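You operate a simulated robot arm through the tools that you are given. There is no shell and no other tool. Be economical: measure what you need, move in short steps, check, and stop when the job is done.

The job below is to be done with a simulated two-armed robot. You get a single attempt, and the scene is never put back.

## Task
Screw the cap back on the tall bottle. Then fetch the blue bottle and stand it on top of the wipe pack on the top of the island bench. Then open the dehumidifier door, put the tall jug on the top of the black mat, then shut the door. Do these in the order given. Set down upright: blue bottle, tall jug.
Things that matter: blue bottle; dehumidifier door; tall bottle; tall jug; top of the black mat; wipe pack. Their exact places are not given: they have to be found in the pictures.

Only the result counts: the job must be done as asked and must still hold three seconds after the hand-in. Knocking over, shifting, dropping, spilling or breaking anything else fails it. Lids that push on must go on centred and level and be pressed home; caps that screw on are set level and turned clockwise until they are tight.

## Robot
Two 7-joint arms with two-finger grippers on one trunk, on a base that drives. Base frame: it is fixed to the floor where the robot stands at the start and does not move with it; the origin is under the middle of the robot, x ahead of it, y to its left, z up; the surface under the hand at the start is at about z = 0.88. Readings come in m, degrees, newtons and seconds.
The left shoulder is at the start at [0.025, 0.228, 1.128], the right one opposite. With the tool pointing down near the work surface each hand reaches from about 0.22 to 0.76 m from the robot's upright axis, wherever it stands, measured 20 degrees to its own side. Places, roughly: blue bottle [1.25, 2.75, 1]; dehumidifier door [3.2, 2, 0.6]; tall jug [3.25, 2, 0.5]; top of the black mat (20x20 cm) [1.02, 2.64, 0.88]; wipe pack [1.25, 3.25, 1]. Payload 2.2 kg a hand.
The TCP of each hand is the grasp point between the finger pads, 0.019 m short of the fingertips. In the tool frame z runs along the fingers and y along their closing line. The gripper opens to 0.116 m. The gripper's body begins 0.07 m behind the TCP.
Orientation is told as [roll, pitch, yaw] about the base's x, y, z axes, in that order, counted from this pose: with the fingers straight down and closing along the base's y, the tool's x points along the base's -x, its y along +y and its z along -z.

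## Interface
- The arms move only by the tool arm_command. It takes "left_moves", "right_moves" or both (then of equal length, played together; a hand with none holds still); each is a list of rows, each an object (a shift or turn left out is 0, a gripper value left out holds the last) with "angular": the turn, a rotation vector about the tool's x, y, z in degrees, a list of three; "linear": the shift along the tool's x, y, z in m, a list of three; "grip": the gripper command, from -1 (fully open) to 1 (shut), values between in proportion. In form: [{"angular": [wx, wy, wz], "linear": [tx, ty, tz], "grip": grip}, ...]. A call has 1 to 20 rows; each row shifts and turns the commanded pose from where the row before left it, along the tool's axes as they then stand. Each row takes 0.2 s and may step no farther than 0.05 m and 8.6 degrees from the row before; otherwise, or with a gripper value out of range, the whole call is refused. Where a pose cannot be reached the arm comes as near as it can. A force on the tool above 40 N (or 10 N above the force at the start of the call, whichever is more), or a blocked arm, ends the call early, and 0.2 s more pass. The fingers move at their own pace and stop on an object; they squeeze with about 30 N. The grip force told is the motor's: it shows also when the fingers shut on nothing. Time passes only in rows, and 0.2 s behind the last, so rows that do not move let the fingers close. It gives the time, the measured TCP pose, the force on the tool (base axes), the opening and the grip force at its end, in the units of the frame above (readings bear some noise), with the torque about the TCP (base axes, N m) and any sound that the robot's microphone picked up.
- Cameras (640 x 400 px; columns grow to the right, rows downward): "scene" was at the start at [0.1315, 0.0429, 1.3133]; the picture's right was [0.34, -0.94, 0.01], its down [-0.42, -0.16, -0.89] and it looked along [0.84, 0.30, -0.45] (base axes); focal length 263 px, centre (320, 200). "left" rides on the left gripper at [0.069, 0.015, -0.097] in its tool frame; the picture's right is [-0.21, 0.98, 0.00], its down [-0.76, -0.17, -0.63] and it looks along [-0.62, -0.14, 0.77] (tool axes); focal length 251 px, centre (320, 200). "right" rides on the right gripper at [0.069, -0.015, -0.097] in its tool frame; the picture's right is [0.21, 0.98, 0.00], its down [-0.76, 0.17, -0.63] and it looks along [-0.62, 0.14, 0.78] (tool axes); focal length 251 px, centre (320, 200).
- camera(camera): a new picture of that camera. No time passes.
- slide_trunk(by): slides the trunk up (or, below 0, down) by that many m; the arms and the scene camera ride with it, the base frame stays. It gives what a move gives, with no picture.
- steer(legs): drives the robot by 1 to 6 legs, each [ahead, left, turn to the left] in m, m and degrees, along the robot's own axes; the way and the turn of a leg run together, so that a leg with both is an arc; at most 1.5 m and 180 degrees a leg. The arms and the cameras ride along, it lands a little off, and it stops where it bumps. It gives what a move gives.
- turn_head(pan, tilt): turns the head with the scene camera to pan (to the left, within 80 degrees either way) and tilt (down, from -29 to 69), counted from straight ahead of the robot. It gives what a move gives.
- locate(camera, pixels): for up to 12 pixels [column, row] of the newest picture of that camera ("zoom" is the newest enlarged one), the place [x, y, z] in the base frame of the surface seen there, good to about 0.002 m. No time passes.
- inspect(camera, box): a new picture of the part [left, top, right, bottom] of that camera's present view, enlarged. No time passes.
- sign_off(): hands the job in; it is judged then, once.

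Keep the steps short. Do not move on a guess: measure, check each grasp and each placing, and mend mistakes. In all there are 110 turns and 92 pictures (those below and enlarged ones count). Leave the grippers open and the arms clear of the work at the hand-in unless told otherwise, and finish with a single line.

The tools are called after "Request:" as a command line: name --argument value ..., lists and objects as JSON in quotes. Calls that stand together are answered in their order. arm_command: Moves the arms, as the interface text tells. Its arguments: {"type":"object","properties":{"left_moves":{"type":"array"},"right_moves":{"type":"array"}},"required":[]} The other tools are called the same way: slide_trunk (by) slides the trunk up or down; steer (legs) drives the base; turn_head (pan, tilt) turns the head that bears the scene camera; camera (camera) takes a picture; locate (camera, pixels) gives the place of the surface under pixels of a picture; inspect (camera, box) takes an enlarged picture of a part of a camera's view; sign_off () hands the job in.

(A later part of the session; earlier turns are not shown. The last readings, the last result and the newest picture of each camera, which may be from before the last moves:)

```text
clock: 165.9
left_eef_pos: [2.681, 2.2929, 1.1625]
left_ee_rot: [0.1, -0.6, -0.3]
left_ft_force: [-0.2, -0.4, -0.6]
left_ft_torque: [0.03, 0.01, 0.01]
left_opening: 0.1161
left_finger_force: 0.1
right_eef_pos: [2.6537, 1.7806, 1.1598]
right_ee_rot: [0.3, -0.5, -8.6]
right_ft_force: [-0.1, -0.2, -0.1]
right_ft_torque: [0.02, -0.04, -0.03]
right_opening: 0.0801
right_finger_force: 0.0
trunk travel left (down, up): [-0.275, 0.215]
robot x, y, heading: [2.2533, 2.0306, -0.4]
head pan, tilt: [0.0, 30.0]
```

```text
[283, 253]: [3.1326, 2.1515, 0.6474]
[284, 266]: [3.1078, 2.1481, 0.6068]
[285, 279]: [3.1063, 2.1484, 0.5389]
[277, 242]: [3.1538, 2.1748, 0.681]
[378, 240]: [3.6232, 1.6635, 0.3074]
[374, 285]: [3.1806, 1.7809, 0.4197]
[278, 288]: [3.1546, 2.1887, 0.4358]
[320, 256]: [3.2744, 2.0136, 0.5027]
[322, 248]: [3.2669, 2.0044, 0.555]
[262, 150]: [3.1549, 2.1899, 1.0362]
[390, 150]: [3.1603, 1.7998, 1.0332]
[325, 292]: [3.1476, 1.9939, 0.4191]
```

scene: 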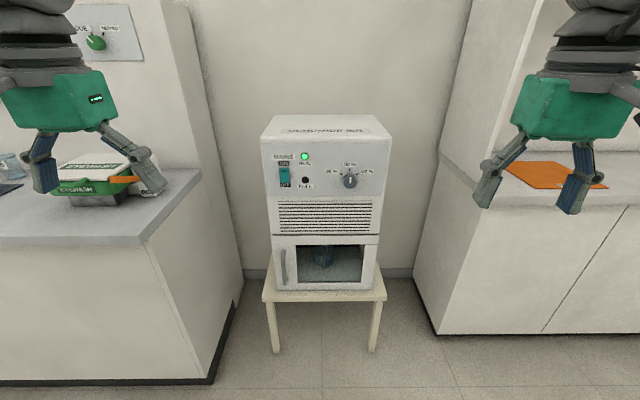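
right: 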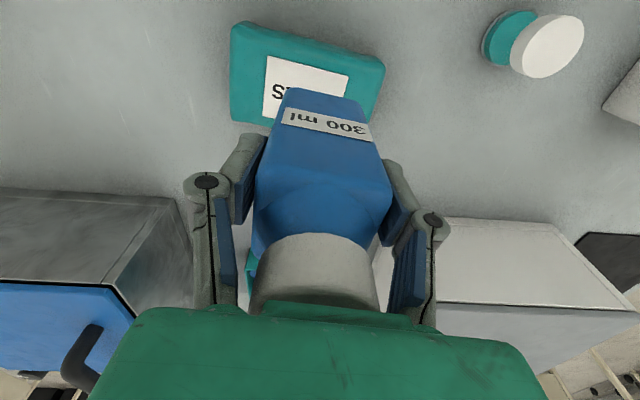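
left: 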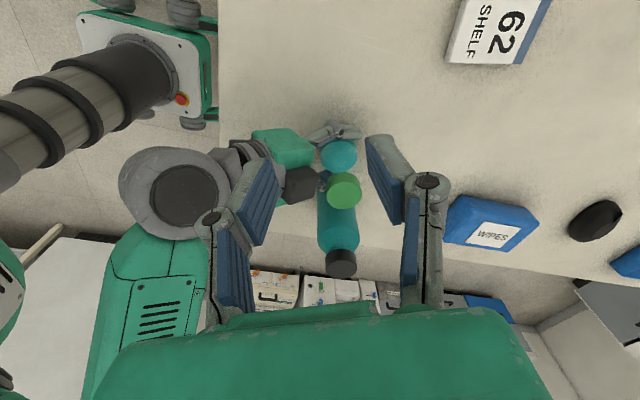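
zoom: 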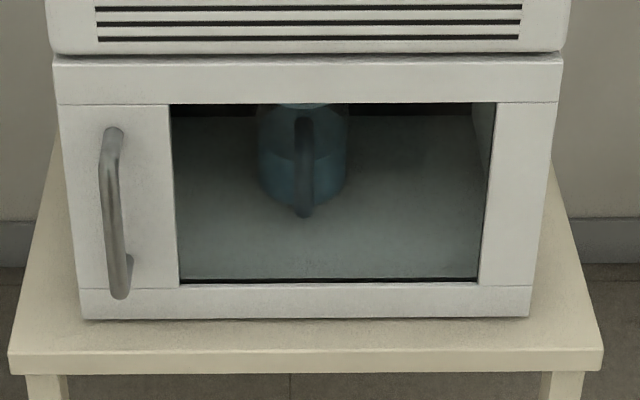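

Door face x 3.15, y 1.80–2.19; handle bar at (3.107, 2.149), z ≈0.50–0.65; hinge on the right; jug at (3.27, 2.005). I lower the trunk fully, drive a bit nearer, and bring the left hand horizontal (20° down) in front of the handle.

Request:
slide_trunk --by -0.275

Request:
steer --legs '[[0.1, -0.03, 0.4]]'

Request:
arm_command --left_moves '[{"angular": [0, -7.8, 0], "linear": [0, -0.03, 0]}, {"angular": [0, -7.8, 0], "linear": [0, -0.03, 0]}, {"angular": [0, -7.8, 0], "linear": [0, -0.03, 0]}, {"angular": [0, -7.8, 0], "linear": [0, -0.02, 0]}, {"angular": [0, -7.8, 0]}, {"angular": [0, -7.8, 0]}, {"angular": [0, -7.8, 0]}, {"angular": [0, -7.8, 0]}, {"angular": [0, -7.6, 0]}, {"linear": [0.03, 0, 0.035]}, {"linear": [0.03, 0, 0.035]}, {"linear": [0.03, 0, 0.035]}, {"linear": [0.03, 0, 0.035]}, {"linear": [0.03, 0, 0.035]}, {"linear": [0.03, 0, 0.035]}, {"linear": [0.025, 0, 0.035]}, {}]'

Request:
camera --camera "left"

```text
clock: 168.7
left_eef_pos: [2.6818, 2.2928, 0.8884]
left_ee_rot: [0.2, -0.5, -0.4]
left_ft_force: [-0.4, 0.0, -0.3]
left_ft_torque: [0.02, 0.01, 0.0]
left_opening: 0.1161
left_finger_force: 0.1
right_eef_pos: [2.6533, 1.7826, 0.8845]
right_ee_rot: [0.3, -0.4, -8.8]
right_ft_force: [1.0, 0.0, -0.5]
right_ft_torque: [0.0, 0.0, 0.0]
right_opening: 0.0802
right_finger_force: 0.1
trunk travel left (down, up): [0.0, 0.49]
robot x, y, heading: [2.2565, 2.031, -0.7]
head pan, tilt: [0.0, 30.0]
```

```text
clock: 169.9
left_eef_pos: [2.7783, 2.2757, 0.8855]
left_ee_rot: [-0.3, -0.6, 0.1]
left_ft_force: [0.0, 1.3, -0.6]
left_ft_torque: [-0.07, 0.07, -0.01]
left_opening: 0.1158
left_finger_force: 0.0
right_eef_pos: [2.7562, 1.7635, 0.8876]
right_ee_rot: [-0.3, -0.4, -8.2]
right_ft_force: [-0.3, 0.3, -0.8]
right_ft_torque: [-0.04, 0.05, -0.04]
right_opening: 0.0798
right_finger_force: 0.0
trunk travel left (down, up): [0.0, 0.49]
robot x, y, heading: [2.3515, 1.9979, 0.3]
head pan, tilt: [0.0, 30.0]
```

```text
clock: 173.5
left_eef_pos: [2.9506, 2.1516, 0.6185]
left_ee_rot: [0.3, -70.8, -0.2]
left_ft_force: [-0.7, -0.2, 0.3]
left_ft_torque: [0.02, 0.04, 0.03]
left_opening: 0.1159
left_finger_force: 0.1
left hand out of reach, approached as far as the arm can: row 9
right_eef_pos: [2.7527, 1.7571, 0.8853]
right_ee_rot: [0.1, -0.5, -8.1]
right_ft_force: [0.7, -0.2, 0.3]
right_ft_torque: [0.01, 0.0, 0.01]
right_opening: 0.0797
right_finger_force: 0.1
trunk travel left (down, up): [0.0, 0.49]
robot x, y, heading: [2.3495, 1.9966, 0.2]
head pan, tilt: [0.0, 30.0]
```

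```text
14 pictures are left
```

left: 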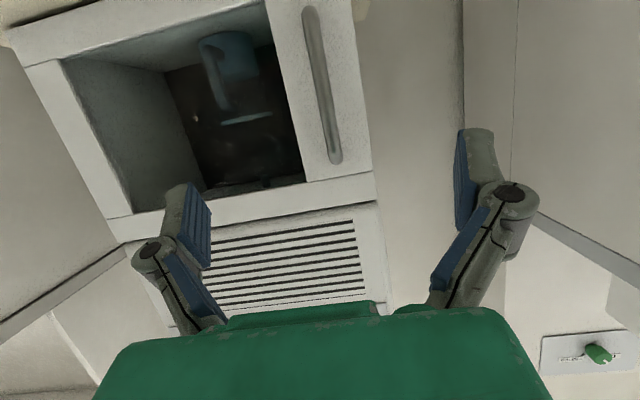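

Handle bar at (322,85) right in the middle. I locate it and the jug.

Request:
locate --camera "left" --pixels '[[312, 25], [318, 65], [324, 95], [330, 130], [335, 155], [228, 60], [215, 80], [240, 72], [205, 45], [254, 42], [247, 119], [128, 195]]'

```text
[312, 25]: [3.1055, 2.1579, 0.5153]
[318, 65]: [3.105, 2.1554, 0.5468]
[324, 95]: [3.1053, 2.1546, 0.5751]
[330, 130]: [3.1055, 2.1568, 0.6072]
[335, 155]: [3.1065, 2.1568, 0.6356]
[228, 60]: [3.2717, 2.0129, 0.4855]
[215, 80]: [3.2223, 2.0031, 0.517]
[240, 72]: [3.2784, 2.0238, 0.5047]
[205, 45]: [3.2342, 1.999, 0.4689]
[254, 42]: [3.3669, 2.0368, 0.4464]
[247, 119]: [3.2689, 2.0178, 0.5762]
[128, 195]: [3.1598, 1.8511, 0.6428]
```

Bar at (3.106, 2.156), z 0.50–0.65. I advance, grip it at z≈0.575 and pull the first 15° of arc.

Request:
arm_command --left_moves '[{"linear": [-0.0023, 0.0009, 0.033]}, {"linear": [-0.0023, 0.0009, 0.033]}, {"linear": [-0.0023, 0.0009, 0.033]}, {"linear": [-0.0023, 0.0009, 0.033]}, {"linear": [-0.0023, 0.0009, 0.033]}, {"grip": 0}, {"grip": 1}, {"grip": 1}, {"grip": 1}]'

Request:
arm_command --left_moves '[{"linear": [0.0102, -0.0049, -0.0292]}, {"linear": [0.01, -0.0074, -0.0286]}, {"linear": [0.0097, -0.0102, -0.0278]}, {}]'

Request:
camera --camera "left"

```text
clock: 175.5
left_eef_pos: [3.1127, 2.1547, 0.5798]
left_ee_rot: [0.4, -70.7, -0.4]
left_ft_force: [1.6, -9.8, 0.9]
left_ft_torque: [-0.1, 0.04, -0.05]
left_opening: 0.0105
left_finger_force: 37.1
right_eef_pos: [2.7519, 1.7549, 0.8856]
right_ee_rot: [0.2, -0.5, -8.1]
right_ft_force: [1.1, -0.9, -0.1]
right_ft_torque: [-0.01, 0.0, -0.03]
right_opening: 0.0799
right_finger_force: 0.2
trunk travel left (down, up): [0.0, 0.49]
robot x, y, heading: [2.3503, 1.9969, 0.1]
head pan, tilt: [0.0, 30.0]
```

```text
clock: 176.5
left_eef_pos: [3.0195, 2.1294, 0.5795]
left_ee_rot: [0.5, -71.2, -0.5]
left_ft_force: [11.0, -25.7, 14.9]
left_ft_torque: [-0.38, -0.2, 0.07]
left_opening: 0.0088
left_finger_force: 36.1
right_eef_pos: [2.7526, 1.7554, 0.8855]
right_ee_rot: [0.2, -0.5, -8.3]
right_ft_force: [-0.8, 0.6, 0.3]
right_ft_torque: [0.03, 0.04, -0.01]
right_opening: 0.0801
right_finger_force: 0.0
trunk travel left (down, up): [0.0, 0.49]
robot x, y, heading: [2.3518, 2.0013, 0.0]
head pan, tilt: [0.0, 30.0]
```

```text
13 pictures are left
```

left: 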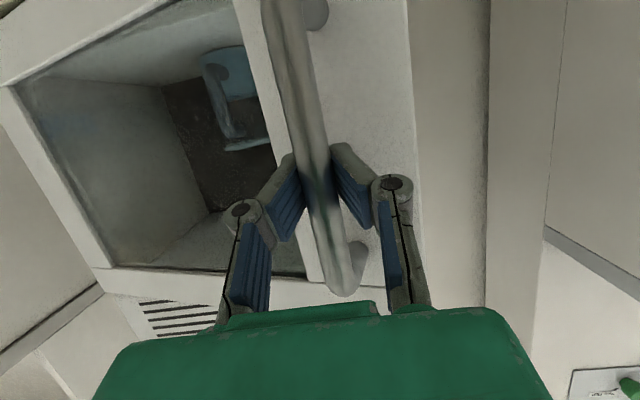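

The door opens. Side force −26 N says the true radius is slightly smaller; I add −6 mm in y and go on through the arc to ~60°.

Request:
arm_command --left_moves '[{"linear": [0, -0.004, 0.0]}, {"linear": [0.0094, -0.0147, -0.0258]}, {"linear": [0.0088, -0.0151, -0.025]}, {"linear": [0.0082, -0.0174, -0.0235]}, {"linear": [0.0076, -0.0196, -0.022]}, {}]'

Request:
arm_command --left_moves '[{"linear": [0.0068, -0.0215, -0.02]}, {"linear": [0.0062, -0.0234, -0.018]}, {"linear": [0.0055, -0.025, -0.016]}, {"linear": [0.0048, -0.0262, -0.0138]}, {"linear": [0.004, -0.027, -0.0115]}, {}]'

Request:
camera --camera "left"

```text
clock: 177.9
left_eef_pos: [2.9193, 2.0589, 0.5768]
left_ee_rot: [0.5, -70.9, -0.5]
left_ft_force: [19.8, -19.7, 18.3]
left_ft_torque: [-0.13, -0.03, 0.12]
left_opening: 0.0058
left_finger_force: 34.5
right_eef_pos: [2.7534, 1.7565, 0.8861]
right_ee_rot: [0.2, -0.5, -8.2]
right_ft_force: [0.6, -0.6, 0.7]
right_ft_torque: [-0.04, -0.01, 0.01]
right_opening: 0.08
right_finger_force: 0.1
trunk travel left (down, up): [0.0, 0.49]
robot x, y, heading: [2.3527, 1.9962, -0.1]
head pan, tilt: [0.0, 30.0]
```

```text
clock: 178.9
left_eef_pos: [2.8518, 1.9668, 0.577]
left_ee_rot: [-0.7, -71.4, 0.7]
left_ft_force: [26.0, -14.6, -17.8]
left_ft_torque: [-0.01, -0.19, -0.08]
left_opening: 0.0059
left_finger_force: 32.9
right_eef_pos: [2.7532, 1.7583, 0.8859]
right_ee_rot: [0.0, -0.6, -8.3]
right_ft_force: [-0.2, -0.2, -0.4]
right_ft_torque: [-0.02, 0.0, 0.0]
right_opening: 0.0803
right_finger_force: 0.1
trunk travel left (down, up): [0.0, 0.49]
robot x, y, heading: [2.3509, 2.0, -0.3]
head pan, tilt: [0.0, 30.0]
stopped in row 5 (left hand): the force on the tool passed its limit at 44 N (the readings are from after the stop); the commanded pose is now the measured one
```

```text
12 pictures are left
```

left: 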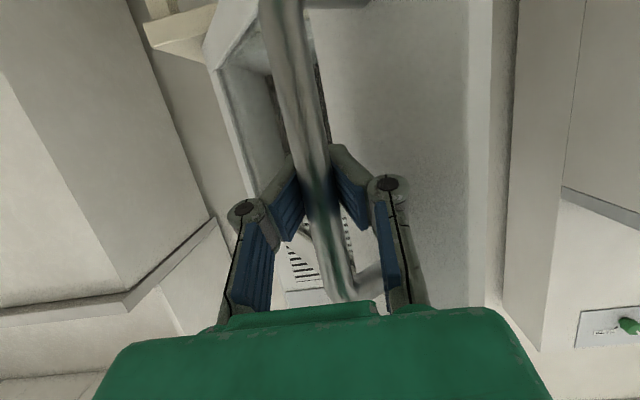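

Door is ~54° open, handle about to slip. I release, back off with the base, bring the closed left hand to the inner side of the door and push it further open.

Request:
arm_command --left_moves '[{"grip": 0.3}, {"grip": 0.3}, {}]'

Request:
steer --legs '[[-0.09, 0, 0]]'

Request:
arm_command --left_moves '[{"linear": [0, 0.045, 0], "grip": 1}, {"linear": [0, 0.045, 0]}, {"linear": [0, 0.045, 0]}, {"linear": [0, 0.045, 0]}, {"linear": [-0.0148, 0, 0.0425]}, {"linear": [-0.0148, 0, 0.0425]}, {"linear": [-0.0148, 0, 0.0425]}, {"linear": [-0.0148, 0, 0.0425]}, {"linear": [-0.0148, 0, 0.0425]}, {}]'

Request:
arm_command --left_moves '[{"linear": [0, -0.03, 0]}, {"linear": [0, -0.03, 0]}, {"linear": [0, -0.03, 0]}, {"linear": [0, -0.03, 0]}, {"linear": [0, -0.03, 0]}, {"linear": [0, -0.03, 0]}, {"linear": [0, -0.03, 0]}, {"linear": [0, -0.03, 0]}, {"linear": [0, -0.02, 0]}, {}]'

Request:
camera --camera "scene"

```text
clock: 179.8
left_eef_pos: [2.848, 1.9676, 0.5796]
left_ee_rot: [-0.4, -71.2, 0.5]
left_ft_force: [0.2, 0.5, 0.4]
left_ft_torque: [0.0, 0.02, 0.0]
left_opening: 0.0406
left_finger_force: 0.1
right_eef_pos: [2.7503, 1.7589, 0.8868]
right_ee_rot: [0.0, -0.6, -8.2]
right_ft_force: [-0.5, 0.2, 0.4]
right_ft_torque: [0.02, 0.02, 0.01]
right_opening: 0.0802
right_finger_force: 0.1
trunk travel left (down, up): [0.0, 0.49]
robot x, y, heading: [2.356, 1.9976, -0.0]
head pan, tilt: [0.0, 30.0]
```

```text
clock: 180.9
left_eef_pos: [2.7564, 1.9693, 0.5806]
left_ee_rot: [-0.6, -71.4, 0.7]
left_ft_force: [0.1, 0.2, 0.5]
left_ft_torque: [-0.02, 0.01, 0.01]
left_opening: 0.0406
left_finger_force: 0.1
right_eef_pos: [2.6594, 1.7608, 0.8883]
right_ee_rot: [0.0, -0.7, -8.1]
right_ft_force: [-0.5, -0.3, -0.9]
right_ft_torque: [0.02, -0.04, 0.0]
right_opening: 0.0801
right_finger_force: 0.1
trunk travel left (down, up): [0.0, 0.49]
robot x, y, heading: [2.263, 1.9943, 0.4]
head pan, tilt: [0.0, 30.0]
```

```text
clock: 183.1
left_eef_pos: [2.982, 2.1502, 0.5829]
left_ee_rot: [-0.7, -71.5, 0.8]
left_ft_force: [0.0, -1.7, 0.4]
left_ft_torque: [0.02, 0.0, 0.0]
left_opening: 0.0001
left_finger_force: 28.6
right_eef_pos: [2.6575, 1.7611, 0.8902]
right_ee_rot: [-0.1, -0.9, -8.1]
right_ft_force: [-0.4, 0.1, 0.1]
right_ft_torque: [0.0, -0.01, -0.04]
right_opening: 0.0802
right_finger_force: 0.0
trunk travel left (down, up): [0.0, 0.49]
robot x, y, heading: [2.2615, 1.9973, 0.1]
head pan, tilt: [0.0, 30.0]
```

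```text
clock: 185.3
left_eef_pos: [2.9815, 1.8902, 0.5847]
left_ee_rot: [-0.7, -71.6, 0.9]
left_ft_force: [1.3, -0.5, 0.1]
left_ft_torque: [-0.02, 0.01, -0.02]
left_opening: 0.0
left_finger_force: 28.1
right_eef_pos: [2.6584, 1.7606, 0.8898]
right_ee_rot: [-0.1, -1.0, -8.1]
right_ft_force: [0.0, -0.2, 1.2]
right_ft_torque: [-0.01, -0.02, 0.01]
right_opening: 0.08
right_finger_force: 0.1
trunk travel left (down, up): [0.0, 0.49]
robot x, y, heading: [2.2634, 1.9965, 0.2]
head pan, tilt: [0.0, 30.0]
```

```text
11 pictures are left
```

scene: 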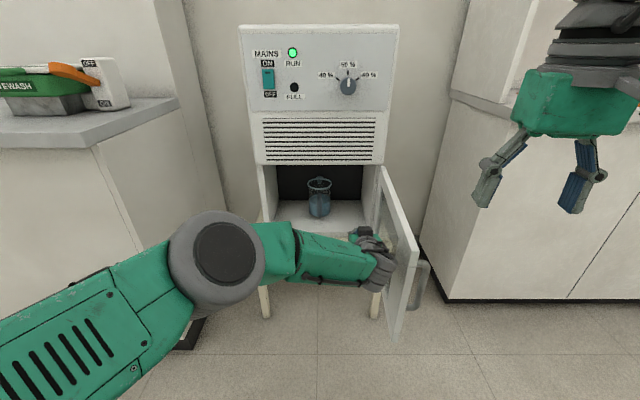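

The door stands open ~80°, jug at (319,197). I zoom and locate the jug.

Request:
inspect --camera "scene" --box '[270, 160, 390, 235]'

Request:
locate --camera "scene" --pixels '[[309, 190], [330, 190], [319, 205], [310, 205], [329, 205], [319, 183], [310, 183], [329, 183], [319, 215], [319, 178], [340, 215], [319, 166]]'

```text
5.33 times, centred on (330, 198) of scene
```

zoom: 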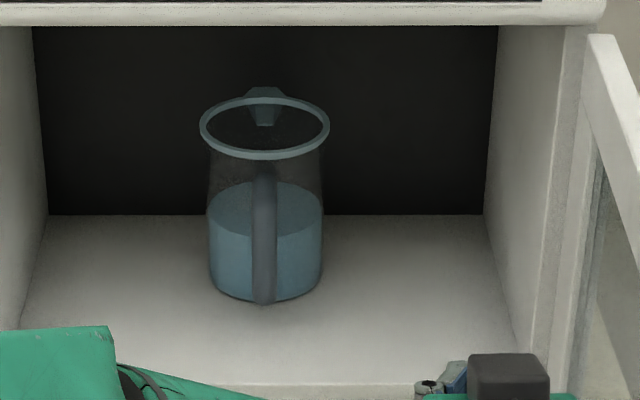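

```text
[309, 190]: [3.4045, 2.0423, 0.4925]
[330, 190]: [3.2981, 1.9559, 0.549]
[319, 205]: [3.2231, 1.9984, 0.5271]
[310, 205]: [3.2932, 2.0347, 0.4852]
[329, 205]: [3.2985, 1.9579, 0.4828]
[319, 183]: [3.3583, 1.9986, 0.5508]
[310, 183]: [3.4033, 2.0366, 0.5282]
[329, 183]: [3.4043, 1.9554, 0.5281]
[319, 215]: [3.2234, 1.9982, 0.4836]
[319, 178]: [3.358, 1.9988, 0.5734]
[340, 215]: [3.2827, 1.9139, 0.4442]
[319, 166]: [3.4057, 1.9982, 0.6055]
```

Jug axis ≈ (3.295, 1.998), Ø≈0.085, rim z≈0.587, floor 0.444, handle toward me (x 3.223). I bring the left hand to y 1.998, z 0.535, open, drive 0.155 ahead, and look.

Request:
arm_command --left_moves '[{"linear": [0, 0.036, 0]}, {"linear": [0, 0.036, 0]}, {"linear": [0, 0.036, 0]}, {"linear": [0.024, 0, 0.008], "grip": -1}, {"linear": [0.024, 0, 0.008]}, {}, {}]'

Request:
steer --legs '[[0.155, 0, 0]]'

Request:
camera --camera "left"

```text
clock: 186.9
left_eef_pos: [2.9821, 1.998, 0.5341]
left_ee_rot: [-0.8, -71.6, 0.9]
left_ft_force: [0.5, -0.2, -0.9]
left_ft_torque: [0.03, 0.0, 0.02]
left_opening: 0.1161
left_finger_force: 0.2
right_eef_pos: [2.6576, 1.7614, 0.8894]
right_ee_rot: [-0.1, -0.9, -8.1]
right_ft_force: [-0.3, 0.3, 0.9]
right_ft_torque: [0.0, 0.0, 0.01]
right_opening: 0.0799
right_finger_force: 0.1
trunk travel left (down, up): [0.0, 0.49]
robot x, y, heading: [2.261, 2.0009, -0.0]
head pan, tilt: [0.0, 30.0]
```

```text
clock: 188.3
left_eef_pos: [3.1398, 2.0016, 0.533]
left_ee_rot: [-0.7, -71.5, 1.1]
left_ft_force: [-0.5, 0.2, 0.4]
left_ft_torque: [0.0, -0.01, -0.02]
left_opening: 0.116
left_finger_force: 0.0
right_eef_pos: [2.8174, 1.764, 0.888]
right_ee_rot: [-0.2, -1.0, -8.0]
right_ft_force: [0.9, -0.2, -0.6]
right_ft_torque: [-0.02, 0.03, 0.01]
right_opening: 0.0803
right_finger_force: 0.0
trunk travel left (down, up): [0.0, 0.49]
robot x, y, heading: [2.416, 1.999, 0.3]
head pan, tilt: [0.0, 30.0]
```

```text
9 pictures are left
```

left: 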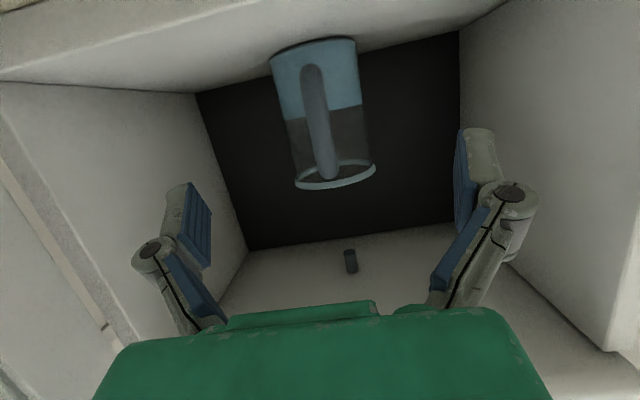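

Jug is centred between the fingers. I advance 0.143 horizontally and close on the body.

Request:
arm_command --left_moves '[{"linear": [-0.0113, 0, 0.034]}, {"linear": [-0.0113, 0, 0.034]}, {"linear": [-0.0113, 0, 0.034]}, {"linear": [-0.0113, 0, 0.034]}, {}]'

Request:
arm_command --left_moves '[{"grip": -0.6}, {"grip": -0.5}, {"grip": -0.4}, {"grip": 1}, {"grip": 1}]'

Request:
camera --camera "left"

```text
clock: 189.5
left_eef_pos: [3.239, 2.0192, 0.5432]
left_ee_rot: [-1.0, -71.7, 1.3]
left_ft_force: [-0.2, 0.6, 0.1]
left_ft_torque: [-0.01, -0.01, -0.01]
left_opening: 0.116
left_finger_force: 0.1
left hand out of reach, approached as far as the arm can: row 3, 4
right_eef_pos: [2.8133, 1.7656, 0.8911]
right_ee_rot: [-0.1, -1.1, -7.9]
right_ft_force: [0.5, -0.5, 0.1]
right_ft_torque: [-0.01, 0.02, -0.01]
right_opening: 0.08
right_finger_force: 0.1
trunk travel left (down, up): [0.0, 0.49]
robot x, y, heading: [2.4198, 1.9998, 0.2]
head pan, tilt: [0.0, 30.0]
```

```text
clock: 190.7
left_eef_pos: [3.2403, 2.0185, 0.5434]
left_ee_rot: [-1.1, -71.6, 1.2]
left_ft_force: [-1.0, -0.7, 0.1]
left_ft_torque: [0.1, -0.02, -0.07]
left_opening: 0.0192
left_finger_force: 30.0
right_eef_pos: [2.8138, 1.764, 0.8911]
right_ee_rot: [-0.1, -1.0, -7.9]
right_ft_force: [-0.8, -0.9, -0.7]
right_ft_torque: [0.01, 0.01, 0.0]
right_opening: 0.08
right_finger_force: 0.1
trunk travel left (down, up): [0.0, 0.49]
robot x, y, heading: [2.4211, 1.9974, 0.2]
head pan, tilt: [0.0, 30.0]
```

```text
8 pictures are left
```

left: 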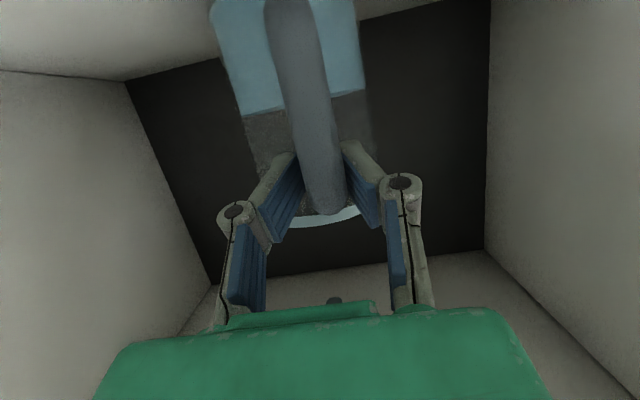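

The arm ran out of reach (x 3.24) and only caught the jug's handle. I release, withdraw the command 5 cm, drive ahead 0.06, and check the pose.

Request:
arm_command --left_moves '[{"grip": -0.3}, {"grip": -1}, {"linear": [0.0165, 0, -0.0475], "grip": -1}, {"linear": [0.004, 0, -0.011]}, {}]'

Request:
steer --legs '[[0.065, 0, 0]]'

Request:
camera --camera "left"

```text
refused: row 3 steps farther than a row can; nothing moved
```

```text
clock: 191.7
left_eef_pos: [3.2879, 2.009, 0.5344]
left_ee_rot: [-1.6, -70.6, 1.5]
left_ft_force: [-17.7, -3.1, -1.0]
left_ft_torque: [0.17, -0.53, -0.45]
left_opening: 0.0062
left_finger_force: 30.0
right_eef_pos: [2.864, 1.7658, 0.8932]
right_ee_rot: [0.0, -1.5, -7.9]
right_ft_force: [0.3, -0.3, -0.4]
right_ft_torque: [-0.01, 0.0, -0.02]
right_opening: 0.0801
right_finger_force: 0.1
trunk travel left (down, up): [0.0, 0.49]
robot x, y, heading: [2.4723, 1.9965, 0.4]
head pan, tilt: [0.0, 30.0]
stopped in leg 1: the force on the tool passed its limit at 117 N (the readings are from after the stop); the commanded pose is now the measured one
```

```text
7 pictures are left
```

left: 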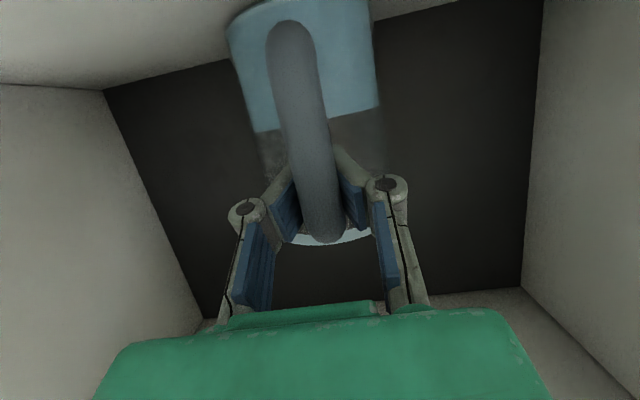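

My withdraw call was refused (step too long) and the drive pushed the jug back a few cm while gripped; it still stands upright. I open the fingers, retreat 4.5 cm, look and measure.

Request:
arm_command --left_moves '[{"grip": -0.3}, {"grip": -1}, {"grip": -1}, {"linear": [0.014, 0, -0.0415]}, {}]'

Request:
camera --camera "left"

Request:
locate --camera "left" --pixels '[[320, 60], [300, 100], [285, 70], [360, 70], [270, 60], [275, 90], [350, 90], [365, 60], [310, 130], [320, 150], [340, 30]]'

```text
clock: 192.9
left_eef_pos: [3.2458, 2.0136, 0.5384]
left_ee_rot: [-1.8, -71.1, 2.1]
left_ft_force: [0.8, 1.3, -0.5]
left_ft_torque: [-0.03, 0.03, -0.02]
left_opening: 0.1161
left_finger_force: 0.0
right_eef_pos: [2.8655, 1.7674, 0.8926]
right_ee_rot: [-0.2, -1.4, -7.8]
right_ft_force: [0.1, 0.3, 0.6]
right_ft_torque: [0.02, -0.03, 0.02]
right_opening: 0.0798
right_finger_force: 0.0
trunk travel left (down, up): [0.0, 0.49]
robot x, y, heading: [2.4766, 2.0022, 0.5]
head pan, tilt: [0.0, 30.0]
```

```text
6 pictures are left
```

left: 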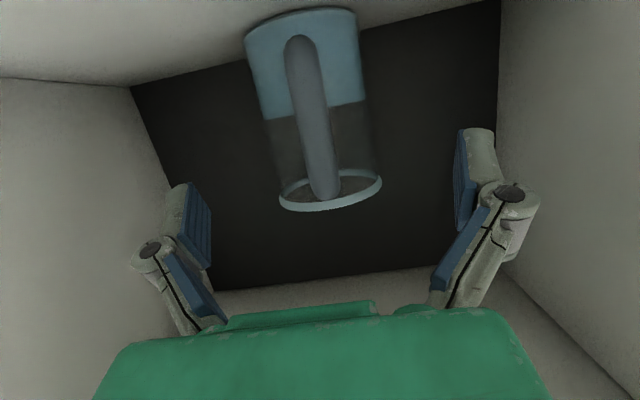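

```text
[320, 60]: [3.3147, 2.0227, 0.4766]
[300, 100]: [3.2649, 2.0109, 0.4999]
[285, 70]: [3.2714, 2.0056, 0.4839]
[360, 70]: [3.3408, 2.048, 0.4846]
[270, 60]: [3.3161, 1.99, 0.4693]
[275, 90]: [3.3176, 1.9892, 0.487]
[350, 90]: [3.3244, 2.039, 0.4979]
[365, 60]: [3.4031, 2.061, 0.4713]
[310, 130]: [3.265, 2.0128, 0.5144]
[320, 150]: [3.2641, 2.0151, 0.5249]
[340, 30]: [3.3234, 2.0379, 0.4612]
```

Jug upright, moved ~4 cm back: axis ≈ (3.337, 2.008), handle front x 3.265. I shift −5 mm in y, drive 0.06 ahead, advance 2 cm, and close on the body.

Request:
arm_command --left_moves '[{"linear": [0, -0.005, 0]}, {}]'

Request:
steer --legs '[[0.06, 0, -0.3]]'

Request:
arm_command --left_moves '[{"linear": [-0.0063, 0, 0.018]}, {}, {"grip": -0.6}, {"grip": -0.5}, {"grip": -0.4}, {"grip": 1}, {"grip": 1}]'

Request:
camera --camera "left"

```text
clock: 193.5
left_eef_pos: [3.2447, 2.0085, 0.5371]
left_ee_rot: [-1.9, -71.0, 1.9]
left_ft_force: [-0.2, 0.4, 0.2]
left_ft_torque: [-0.01, 0.03, 0.0]
left_opening: 0.116
left_finger_force: 0.1
right_eef_pos: [2.8649, 1.7657, 0.8943]
right_ee_rot: [-0.2, -1.4, -7.9]
right_ft_force: [0.6, 0.0, 0.6]
right_ft_torque: [0.0, -0.03, 0.0]
right_opening: 0.0801
right_finger_force: 0.1
trunk travel left (down, up): [0.0, 0.49]
robot x, y, heading: [2.4758, 2.0029, 0.4]
head pan, tilt: [0.0, 30.0]
```

```text
clock: 194.5
left_eef_pos: [3.3049, 2.0042, 0.5376]
left_ee_rot: [-1.7, -71.0, 1.6]
left_ft_force: [-0.6, -0.2, -0.1]
left_ft_torque: [0.03, -0.03, 0.02]
left_opening: 0.1161
left_finger_force: 0.0
right_eef_pos: [2.9245, 1.7641, 0.8919]
right_ee_rot: [-0.2, -1.3, -8.1]
right_ft_force: [0.1, 0.3, -0.1]
right_ft_torque: [0.0, 0.02, 0.01]
right_opening: 0.0799
right_finger_force: 0.1
trunk travel left (down, up): [0.0, 0.49]
robot x, y, heading: [2.5385, 2.0006, -0.0]
head pan, tilt: [0.0, 30.0]
```

```text
clock: 196.1
left_eef_pos: [3.3235, 2.0042, 0.5405]
left_ee_rot: [-2.1, -71.2, 1.9]
left_ft_force: [-0.4, 0.2, 0.8]
left_ft_torque: [0.04, -0.01, -0.03]
left_opening: 0.0821
left_finger_force: 30.6
right_eef_pos: [2.9201, 1.7668, 0.8945]
right_ee_rot: [-0.4, -1.6, -8.2]
right_ft_force: [-0.3, -0.8, -0.3]
right_ft_torque: [0.0, 0.03, 0.02]
right_opening: 0.0801
right_finger_force: 0.0
trunk travel left (down, up): [0.0, 0.49]
robot x, y, heading: [2.5384, 1.9988, 0.1]
head pan, tilt: [0.0, 30.0]
```

```text
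5 pictures are left
```

left: 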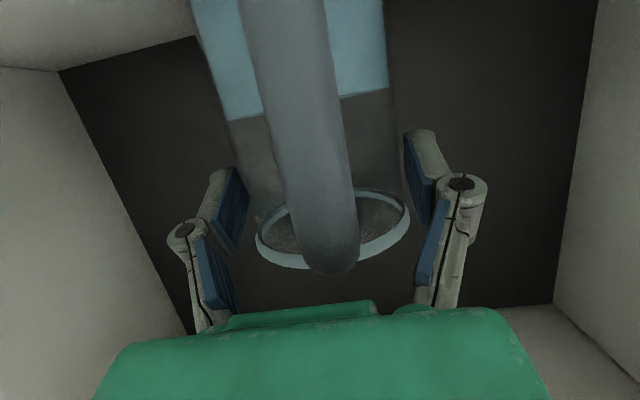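

Jug body gripped (0.082). I lift 3 cm, back out, raise the trunk, and drive round to the south side of the island, staying short of the table.

Request:
arm_command --left_moves '[{"linear": [-0.0142, 0, -0.0049]}, {"linear": [-0.0142, 0, -0.0049]}, {}]'

Request:
steer --legs '[[-0.55, 0, 0]]'

Request:
slide_trunk --by 0.46

Request:
steer --legs '[[0, 0, 90], [-0.36, 0, 0], [0, 0.97, 0]]'

Request:
turn_head --pan 0 --tilt 32

Request:
camera --camera "scene"

```text
clock: 196.9
left_eef_pos: [3.3223, 2.0036, 0.5701]
left_ee_rot: [-2.2, -71.1, 2.1]
left_ft_force: [0.1, 0.8, -5.2]
left_ft_torque: [-0.05, -0.01, 0.02]
left_opening: 0.0818
left_finger_force: 29.5
right_eef_pos: [2.921, 1.7655, 0.8944]
right_ee_rot: [-0.3, -1.5, -8.2]
right_ft_force: [0.2, -0.3, -0.5]
right_ft_torque: [-0.01, 0.02, -0.01]
right_opening: 0.08
right_finger_force: 0.1
trunk travel left (down, up): [0.0, 0.49]
robot x, y, heading: [2.5383, 1.9991, -0.4]
head pan, tilt: [0.0, 30.0]
```

```text
clock: 200.1
left_eef_pos: [2.7698, 1.9987, 0.5707]
left_ee_rot: [-2.1, -71.2, 1.4]
left_ft_force: [-0.2, -0.3, -4.6]
left_ft_torque: [-0.06, 0.0, 0.05]
left_opening: 0.082
left_finger_force: 30.3
right_eef_pos: [2.3654, 1.7647, 0.8944]
right_ee_rot: [-0.3, -1.6, -8.8]
right_ft_force: [-0.1, 0.2, 0.5]
right_ft_torque: [-0.03, 0.01, -0.02]
right_opening: 0.0802
right_finger_force: 0.0
trunk travel left (down, up): [0.0, 0.49]
robot x, y, heading: [1.9875, 2.0015, -0.4]
head pan, tilt: [0.0, 30.0]
```

```text
refused: 0.46 is not a number from -0.4 to 0.4
```

```text
clock: 210.8
left_eef_pos: [1.0158, 2.4156, 0.5733]
left_ee_rot: [-2.0, -71.4, 93.0]
left_ft_force: [-0.8, -0.5, -4.2]
left_ft_torque: [0.0, -0.02, 0.03]
left_opening: 0.082
left_finger_force: 29.9
right_eef_pos: [1.2624, 2.0174, 0.8957]
right_ee_rot: [-0.2, -1.6, 83.0]
right_ft_force: [-0.7, 0.5, 0.2]
right_ft_torque: [-0.01, 0.0, 0.0]
right_opening: 0.0798
right_finger_force: 0.0
trunk travel left (down, up): [0.0, 0.49]
robot x, y, heading: [1.0341, 1.6344, 91.6]
head pan, tilt: [0.0, 30.0]
```

```text
clock: 211.4
left_eef_pos: [1.0169, 2.4141, 0.5753]
left_ee_rot: [-2.5, -71.5, 93.6]
left_ft_force: [-0.9, 0.2, -4.5]
left_ft_torque: [0.01, -0.01, -0.01]
left_opening: 0.0819
left_finger_force: 29.9
right_eef_pos: [1.2614, 2.0146, 0.8983]
right_ee_rot: [-0.3, -2.1, 83.0]
right_ft_force: [-0.2, 0.3, -0.1]
right_ft_torque: [0.01, 0.01, 0.02]
right_opening: 0.0799
right_finger_force: 0.0
trunk travel left (down, up): [0.0, 0.49]
robot x, y, heading: [1.0421, 1.6324, 91.3]
head pan, tilt: [0.0, 32.0]
```

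```text
4 pictures are left
```

scene: 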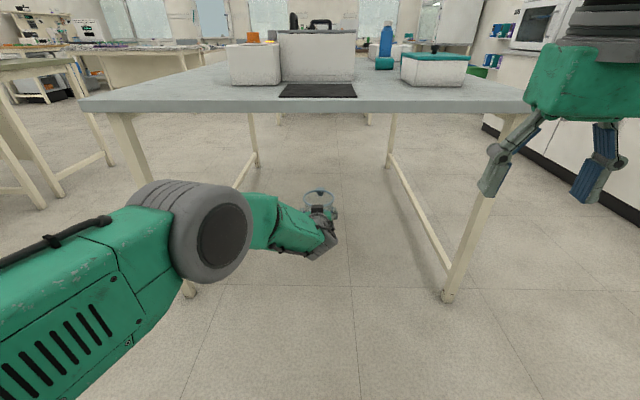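

The trunk call was refused (max 0.4), but nothing was touched. I locate the mat corners, back 0.1, then raise the trunk 0.4 + 0.07.

Request:
locate --camera "scene" --pixels '[[281, 96], [355, 96], [288, 85], [351, 85], [318, 90], [233, 83], [278, 83], [320, 78]]'

Request:
steer --legs '[[-0.1, 0, 0]]'

Request:
slide_trunk --by 0.4

Request:
slide_trunk --by 0.07

```text
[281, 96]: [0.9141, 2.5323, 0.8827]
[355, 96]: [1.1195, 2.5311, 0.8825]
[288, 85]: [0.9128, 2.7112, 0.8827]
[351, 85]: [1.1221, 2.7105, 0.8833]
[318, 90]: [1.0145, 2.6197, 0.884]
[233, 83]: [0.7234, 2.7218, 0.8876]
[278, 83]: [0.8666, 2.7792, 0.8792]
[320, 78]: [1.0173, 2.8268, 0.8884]
```

```text
clock: 212.5
left_eef_pos: [1.0154, 2.3164, 0.5786]
left_ee_rot: [-2.9, -71.8, 93.9]
left_ft_force: [0.1, -0.3, -4.4]
left_ft_torque: [-0.01, 0.0, -0.03]
left_opening: 0.0816
left_finger_force: 29.9
right_eef_pos: [1.261, 1.914, 0.8993]
right_ee_rot: [-0.4, -2.1, 83.0]
right_ft_force: [0.2, 0.3, -0.5]
right_ft_torque: [0.0, 0.0, -0.01]
right_opening: 0.0804
right_finger_force: 0.1
trunk travel left (down, up): [0.0, 0.49]
robot x, y, heading: [1.0409, 1.5324, 91.5]
head pan, tilt: [0.0, 32.0]
```

```text
clock: 216.4
left_eef_pos: [1.0157, 2.316, 0.9799]
left_ee_rot: [-3.2, -71.8, 94.0]
left_ft_force: [-0.1, 0.2, -3.9]
left_ft_torque: [0.03, 0.0, -0.01]
left_opening: 0.0815
left_finger_force: 29.9
right_eef_pos: [1.2599, 1.9137, 1.3006]
right_ee_rot: [-0.4, -2.2, 83.0]
right_ft_force: [-0.1, 0.3, 0.1]
right_ft_torque: [0.01, -0.04, -0.01]
right_opening: 0.0801
right_finger_force: 0.0
trunk travel left (down, up): [-0.4, 0.09]
robot x, y, heading: [1.0373, 1.5313, 91.3]
head pan, tilt: [0.0, 32.0]
```

```text
clock: 217.4
left_eef_pos: [1.016, 2.3155, 1.0482]
left_ee_rot: [-3.1, -71.8, 94.0]
left_ft_force: [0.2, 0.5, -4.3]
left_ft_torque: [0.02, -0.02, 0.0]
left_opening: 0.0815
left_finger_force: 30.5
right_eef_pos: [1.2597, 1.9134, 1.3707]
right_ee_rot: [-0.5, -2.2, 82.9]
right_ft_force: [0.7, 0.3, -0.5]
right_ft_torque: [-0.01, 0.02, -0.05]
right_opening: 0.08
right_finger_force: 0.0
trunk travel left (down, up): [-0.47, 0.02]
robot x, y, heading: [1.0382, 1.5317, 91.4]
head pan, tilt: [0.0, 32.0]
```

Mat centre (1.017, 2.62), top 0.883; jug base now ≈0.95. I drive 0.292 ahead and lower the trunk 0.055.

Request:
steer --legs '[[0.292, -0.007, 0]]'

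Request:
slide_trunk --by -0.055

Request:
inspect --camera "scene" --box '[220, 60, 440, 260]'

```text
clock: 219.4
left_eef_pos: [1.0144, 2.6033, 1.0505]
left_ee_rot: [-3.1, -71.8, 94.2]
left_ft_force: [-0.4, 0.9, -4.6]
left_ft_torque: [-0.01, 0.03, -0.01]
left_opening: 0.0817
left_finger_force: 29.5
right_eef_pos: [1.2594, 2.2003, 1.371]
right_ee_rot: [-0.4, -2.2, 83.1]
right_ft_force: [0.2, 0.6, 0.3]
right_ft_torque: [0.0, 0.01, 0.01]
right_opening: 0.0802
right_finger_force: 0.0
trunk travel left (down, up): [-0.47, 0.02]
robot x, y, heading: [1.0367, 1.82, 91.2]
head pan, tilt: [0.0, 32.0]
```

```text
clock: 220.4
left_eef_pos: [1.0144, 2.6015, 0.9975]
left_ee_rot: [-3.6, -72.1, 94.6]
left_ft_force: [-0.4, 0.2, -4.3]
left_ft_torque: [-0.01, -0.02, 0.01]
left_opening: 0.0816
left_finger_force: 30.1
right_eef_pos: [1.2572, 2.1971, 1.3171]
right_ee_rot: [-0.6, -2.6, 83.2]
right_ft_force: [-0.2, 0.2, 0.2]
right_ft_torque: [0.0, 0.02, 0.01]
right_opening: 0.0801
right_finger_force: 0.1
trunk travel left (down, up): [-0.415, 0.075]
robot x, y, heading: [1.0385, 1.8231, 91.3]
head pan, tilt: [0.0, 32.0]
```

```text
2.00 times, centred on (330, 160) of scene
```

zoom: 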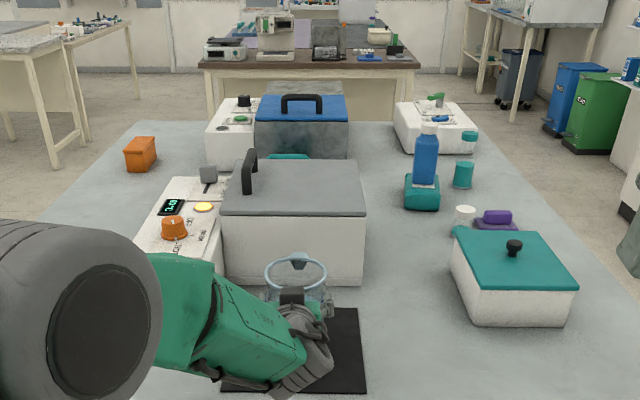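

Jug is above the mat, base ≈0.90. I lower 15 mm in small steps, reading force.

Request:
arm_command --left_moves '[{"linear": [0.0028, 0, 0.0009]}, {"linear": [0.0028, 0, 0.0009]}, {"linear": [0.0028, 0, 0.0009]}, {"linear": [0.0028, 0, 0.0009]}, {}]'

Request:
arm_command --left_moves '[{"linear": [0.0014, 0, 0.0005]}, {"linear": [0.0014, 0, 0.0005]}, {}]'

```text
clock: 221.6
left_eef_pos: [1.0124, 2.6019, 0.9853]
left_ee_rot: [-3.5, -72.2, 94.6]
left_ft_force: [0.0, -0.8, -3.9]
left_ft_torque: [0.01, -0.01, 0.01]
left_opening: 0.0821
left_finger_force: 29.6
right_eef_pos: [1.2572, 2.1983, 1.3171]
right_ee_rot: [-0.5, -2.6, 83.1]
right_ft_force: [0.4, -0.8, -0.4]
right_ft_torque: [-0.01, 0.04, 0.02]
right_opening: 0.0799
right_finger_force: 0.1
trunk travel left (down, up): [-0.415, 0.075]
robot x, y, heading: [1.0416, 1.8244, 91.4]
head pan, tilt: [0.0, 32.0]
```

```text
clock: 222.4
left_eef_pos: [1.015, 2.602, 0.9814]
left_ee_rot: [-3.5, -72.0, 94.5]
left_ft_force: [0.3, 0.1, -4.6]
left_ft_torque: [0.02, 0.01, 0.01]
left_opening: 0.0818
left_finger_force: 30.3
right_eef_pos: [1.2576, 2.1979, 1.3169]
right_ee_rot: [-0.5, -2.5, 83.2]
right_ft_force: [0.2, 0.9, -0.5]
right_ft_torque: [0.0, 0.01, -0.03]
right_opening: 0.0799
right_finger_force: 0.0
trunk travel left (down, up): [-0.415, 0.075]
robot x, y, heading: [1.0365, 1.8213, 91.3]
head pan, tilt: [0.0, 32.0]
```

Not touching yet. Lower 1 mm at a time, in two checks.

Request:
arm_command --left_moves '[{"linear": [0.001, 0, 0.0003]}, {"linear": [0.001, 0, 0.0003]}, {}]'

Request:
arm_command --left_moves '[{"linear": [0.001, 0, 0.0003]}, {}]'

```text
clock: 223.2
left_eef_pos: [1.0144, 2.6013, 0.9816]
left_ee_rot: [-3.5, -72.1, 94.6]
left_ft_force: [-0.2, -0.5, -0.3]
left_ft_torque: [-0.12, 0.11, 0.02]
left_opening: 0.0816
left_finger_force: 30.3
right_eef_pos: [1.2576, 2.1978, 1.317]
right_ee_rot: [-0.6, -2.5, 83.1]
right_ft_force: [0.0, 0.3, 0.0]
right_ft_torque: [0.03, 0.01, -0.02]
right_opening: 0.0802
right_finger_force: 0.1
trunk travel left (down, up): [-0.415, 0.075]
robot x, y, heading: [1.0391, 1.8206, 91.5]
head pan, tilt: [0.0, 32.0]
```

```text
clock: 223.8
left_eef_pos: [1.0146, 2.6012, 0.9811]
left_ee_rot: [-3.5, -72.3, 94.5]
left_ft_force: [0.5, 3.2, 3.9]
left_ft_torque: [0.26, 0.16, -0.07]
left_opening: 0.0816
left_finger_force: 30.1
right_eef_pos: [1.2568, 2.1961, 1.3177]
right_ee_rot: [-0.5, -2.5, 83.3]
right_ft_force: [0.3, -0.5, 0.7]
right_ft_torque: [0.02, 0.04, 0.0]
right_opening: 0.0799
right_finger_force: 0.0
trunk travel left (down, up): [-0.415, 0.075]
robot x, y, heading: [1.0394, 1.8256, 91.2]
head pan, tilt: [0.0, 32.0]
```

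Contact (3.9 N). I open, withdraw along the tool axis, back the base 0.1, and look at the jug.

Request:
arm_command --left_moves '[{"grip": -0.6}, {"grip": -0.8}, {"grip": -1}, {"grip": -1}, {"linear": [-0.003, 0, -0.03]}, {"linear": [-0.003, 0, -0.035]}, {"linear": [0, 0, -0.035]}, {}]'

Request:
steer --legs '[[-0.1, 0, 0]]'

Request:
inspect --camera "scene" --box '[220, 60, 440, 260]'

```text
clock: 225.6
left_eef_pos: [1.0162, 2.5088, 1.0158]
left_ee_rot: [-3.7, -72.0, 94.6]
left_ft_force: [0.2, 0.0, -0.5]
left_ft_torque: [0.01, 0.01, 0.02]
left_opening: 0.1161
left_finger_force: 0.0
right_eef_pos: [1.2576, 2.1972, 1.3167]
right_ee_rot: [-0.5, -2.4, 83.2]
right_ft_force: [0.0, 0.0, 0.0]
right_ft_torque: [0.0, -0.01, 0.02]
right_opening: 0.0802
right_finger_force: 0.0
trunk travel left (down, up): [-0.415, 0.075]
robot x, y, heading: [1.0388, 1.8232, 91.4]
head pan, tilt: [0.0, 32.0]
```

```text
clock: 226.8
left_eef_pos: [1.0205, 2.4076, 1.0148]
left_ee_rot: [-3.5, -72.1, 94.5]
left_ft_force: [-0.3, -0.7, 0.0]
left_ft_torque: [-0.03, 0.02, 0.0]
left_opening: 0.116
left_finger_force: 0.0
right_eef_pos: [1.2598, 2.095, 1.3174]
right_ee_rot: [-0.5, -2.5, 82.9]
right_ft_force: [0.3, 0.0, 0.1]
right_ft_torque: [0.01, -0.03, -0.02]
right_opening: 0.0801
right_finger_force: 0.0
trunk travel left (down, up): [-0.415, 0.075]
robot x, y, heading: [1.0379, 1.7225, 91.4]
head pan, tilt: [0.0, 32.0]
```

```text
2.00 times, centred on (330, 160) of scene
```

zoom: 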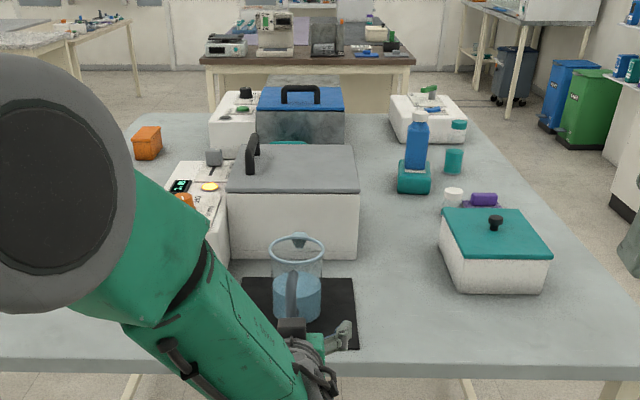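

The jug stands on the mat; the blue bottle still stands. Now I return to the appliance: turn right, drive ahead, shift right, lower the trunk, and look.

Request:
steer --legs '[[0, 0, -91.4], [1.2, 0, 0], [0, -0.11, 0]]'

Request:
slide_trunk --by -0.4

Request:
turn_head --pan 15 --tilt 30

Request:
camera --camera "scene"

```text
clock: 237.4
left_eef_pos: [2.9061, 1.6622, 1.0187]
left_ee_rot: [-10.5, -72.1, 9.6]
left_ft_force: [1.8, 2.7, -1.0]
left_ft_torque: [-0.05, 0.0, -0.2]
left_opening: 0.1159
left_finger_force: 0.1
right_eef_pos: [2.5818, 1.4426, 1.327]
right_ee_rot: [-2.7, -3.1, -8.5]
right_ft_force: [-0.4, 0.4, -0.3]
right_ft_torque: [-0.17, 0.0, 0.01]
right_opening: 0.0801
right_finger_force: 0.0
trunk travel left (down, up): [-0.415, 0.075]
robot x, y, heading: [2.2245, 1.6241, -0.3]
head pan, tilt: [0.0, 32.0]
```

```text
clock: 241.2
left_eef_pos: [2.9017, 1.6198, 0.6218]
left_ee_rot: [-2.8, -72.5, 2.2]
left_ft_force: [-0.7, -1.6, -0.9]
left_ft_torque: [0.01, -0.01, 0.11]
left_opening: 0.1162
left_finger_force: 0.1
right_eef_pos: [2.5773, 1.39, 0.919]
right_ee_rot: [-0.4, -3.0, -8.7]
right_ft_force: [0.7, -1.4, 0.7]
right_ft_torque: [0.06, 0.04, -0.01]
right_opening: 0.0798
right_finger_force: 0.0
trunk travel left (down, up): [-0.015, 0.475]
robot x, y, heading: [2.2206, 1.6171, -0.6]
head pan, tilt: [0.0, 32.0]
```

```text
clock: 242.0
left_eef_pos: [2.9032, 1.6236, 0.6201]
left_ee_rot: [-3.6, -72.4, 2.9]
left_ft_force: [-0.5, -1.1, 0.3]
left_ft_torque: [0.0, 0.0, 0.03]
left_opening: 0.1161
left_finger_force: 0.0
right_eef_pos: [2.5779, 1.3936, 0.9213]
right_ee_rot: [-0.8, -2.9, -8.8]
right_ft_force: [-0.3, -0.3, -0.6]
right_ft_torque: [0.06, 0.02, 0.03]
right_opening: 0.0801
right_finger_force: 0.1
trunk travel left (down, up): [-0.015, 0.475]
robot x, y, heading: [2.2216, 1.6196, -0.8]
head pan, tilt: [15.0, 30.0]
```

```text
1 pictures are left
```

scene: 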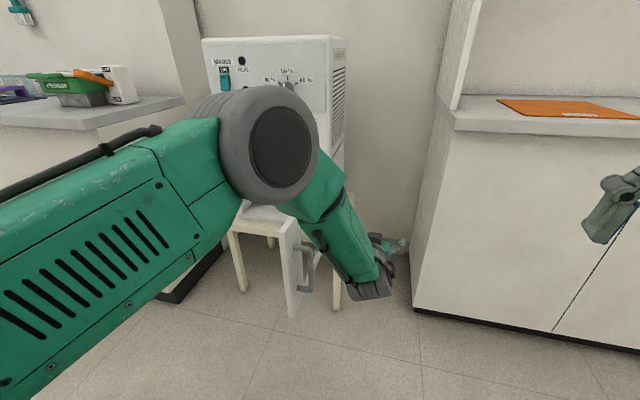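

The open door's handle at (308,268) is just left of my hand. I locate it, close the fingers, and sweep left to swing the door toward shut.

Request:
locate --camera "scene" --pixels '[[309, 268], [291, 310], [290, 245], [299, 250]]'

Request:
arm_command --left_moves '[{"grip": 0.5}, {"grip": 1}, {"grip": 1}, {}]'

Request:
steer --legs '[[0, 0.405, 0.6]]'

```text
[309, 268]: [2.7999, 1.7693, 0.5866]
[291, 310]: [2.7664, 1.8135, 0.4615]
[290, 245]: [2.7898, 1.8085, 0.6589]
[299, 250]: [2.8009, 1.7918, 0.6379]
```

```text
clock: 243.0
left_eef_pos: [2.9033, 1.6473, 0.622]
left_ee_rot: [-7.4, -72.3, 6.8]
left_ft_force: [1.3, 1.3, 0.5]
left_ft_torque: [-0.02, 0.0, -0.11]
left_opening: 0.0
left_finger_force: 28.4
right_eef_pos: [2.5775, 1.4226, 0.9263]
right_ee_rot: [-1.9, -3.2, -8.4]
right_ft_force: [-1.2, 0.5, 0.9]
right_ft_torque: [-0.09, -0.03, -0.02]
right_opening: 0.0798
right_finger_force: 0.1
trunk travel left (down, up): [-0.015, 0.475]
robot x, y, heading: [2.2204, 1.6242, -0.5]
head pan, tilt: [15.0, 30.0]
```

```text
clock: 245.5
left_eef_pos: [2.9034, 2.0414, 0.622]
left_ee_rot: [-3.4, -72.4, 3.6]
left_ft_force: [-0.4, -0.6, 0.5]
left_ft_torque: [0.0, -0.03, 0.03]
left_opening: 0.0001
left_finger_force: 28.2
right_eef_pos: [2.5832, 1.8065, 0.92]
right_ee_rot: [-0.5, -2.9, -7.9]
right_ft_force: [-0.9, 0.1, 0.9]
right_ft_torque: [0.07, 0.0, 0.0]
right_opening: 0.0801
right_finger_force: 0.0
trunk travel left (down, up): [-0.015, 0.475]
robot x, y, heading: [2.2252, 2.0241, 0.2]
head pan, tilt: [15.0, 30.0]
```

The sweep went without resistance. I drive 0.21 ahead to push the door nearly closed, then press gently with the arm.

Request:
steer --legs '[[0.21, 0, 0]]'

Request:
arm_command --left_moves '[{"linear": [-0.003, 0, 0.0095]}, {"linear": [-0.003, 0, 0.0095]}, {"linear": [-0.003, 0, 0.0095]}, {"linear": [-0.003, 0, 0.0095]}, {}]'

```text
clock: 247.2
left_eef_pos: [3.1118, 2.0431, 0.6209]
left_ee_rot: [-4.7, -72.6, 4.6]
left_ft_force: [0.5, -0.2, -0.6]
left_ft_torque: [0.05, -0.11, 0.01]
left_opening: 0.0
left_finger_force: 29.1
right_eef_pos: [2.7888, 1.8099, 0.9228]
right_ee_rot: [-1.1, -3.0, -8.1]
right_ft_force: [1.0, -0.3, -0.8]
right_ft_torque: [0.02, 0.05, 0.01]
right_opening: 0.0802
right_finger_force: 0.1
trunk travel left (down, up): [-0.015, 0.475]
robot x, y, heading: [2.433, 2.0293, 0.2]
head pan, tilt: [15.0, 30.0]
```

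```text
clock: 248.0
left_eef_pos: [3.131, 2.045, 0.6235]
left_ee_rot: [-6.5, -72.4, 5.9]
left_ft_force: [-13.8, -4.2, 6.3]
left_ft_torque: [0.03, -0.26, -0.07]
left_opening: 0.0058
left_finger_force: 28.3
right_eef_pos: [2.7824, 1.8182, 0.9273]
right_ee_rot: [-1.5, -3.5, -8.0]
right_ft_force: [-0.1, 0.7, 0.6]
right_ft_torque: [-0.02, 0.0, 0.0]
right_opening: 0.0801
right_finger_force: 0.2
trunk travel left (down, up): [-0.015, 0.475]
robot x, y, heading: [2.432, 2.0258, 0.2]
head pan, tilt: [15.0, 30.0]
stopped in row 4 (left hand): the force on the tool passed its limit at 54 N (the readings are from after the stop); the commanded pose is now the measured one
```

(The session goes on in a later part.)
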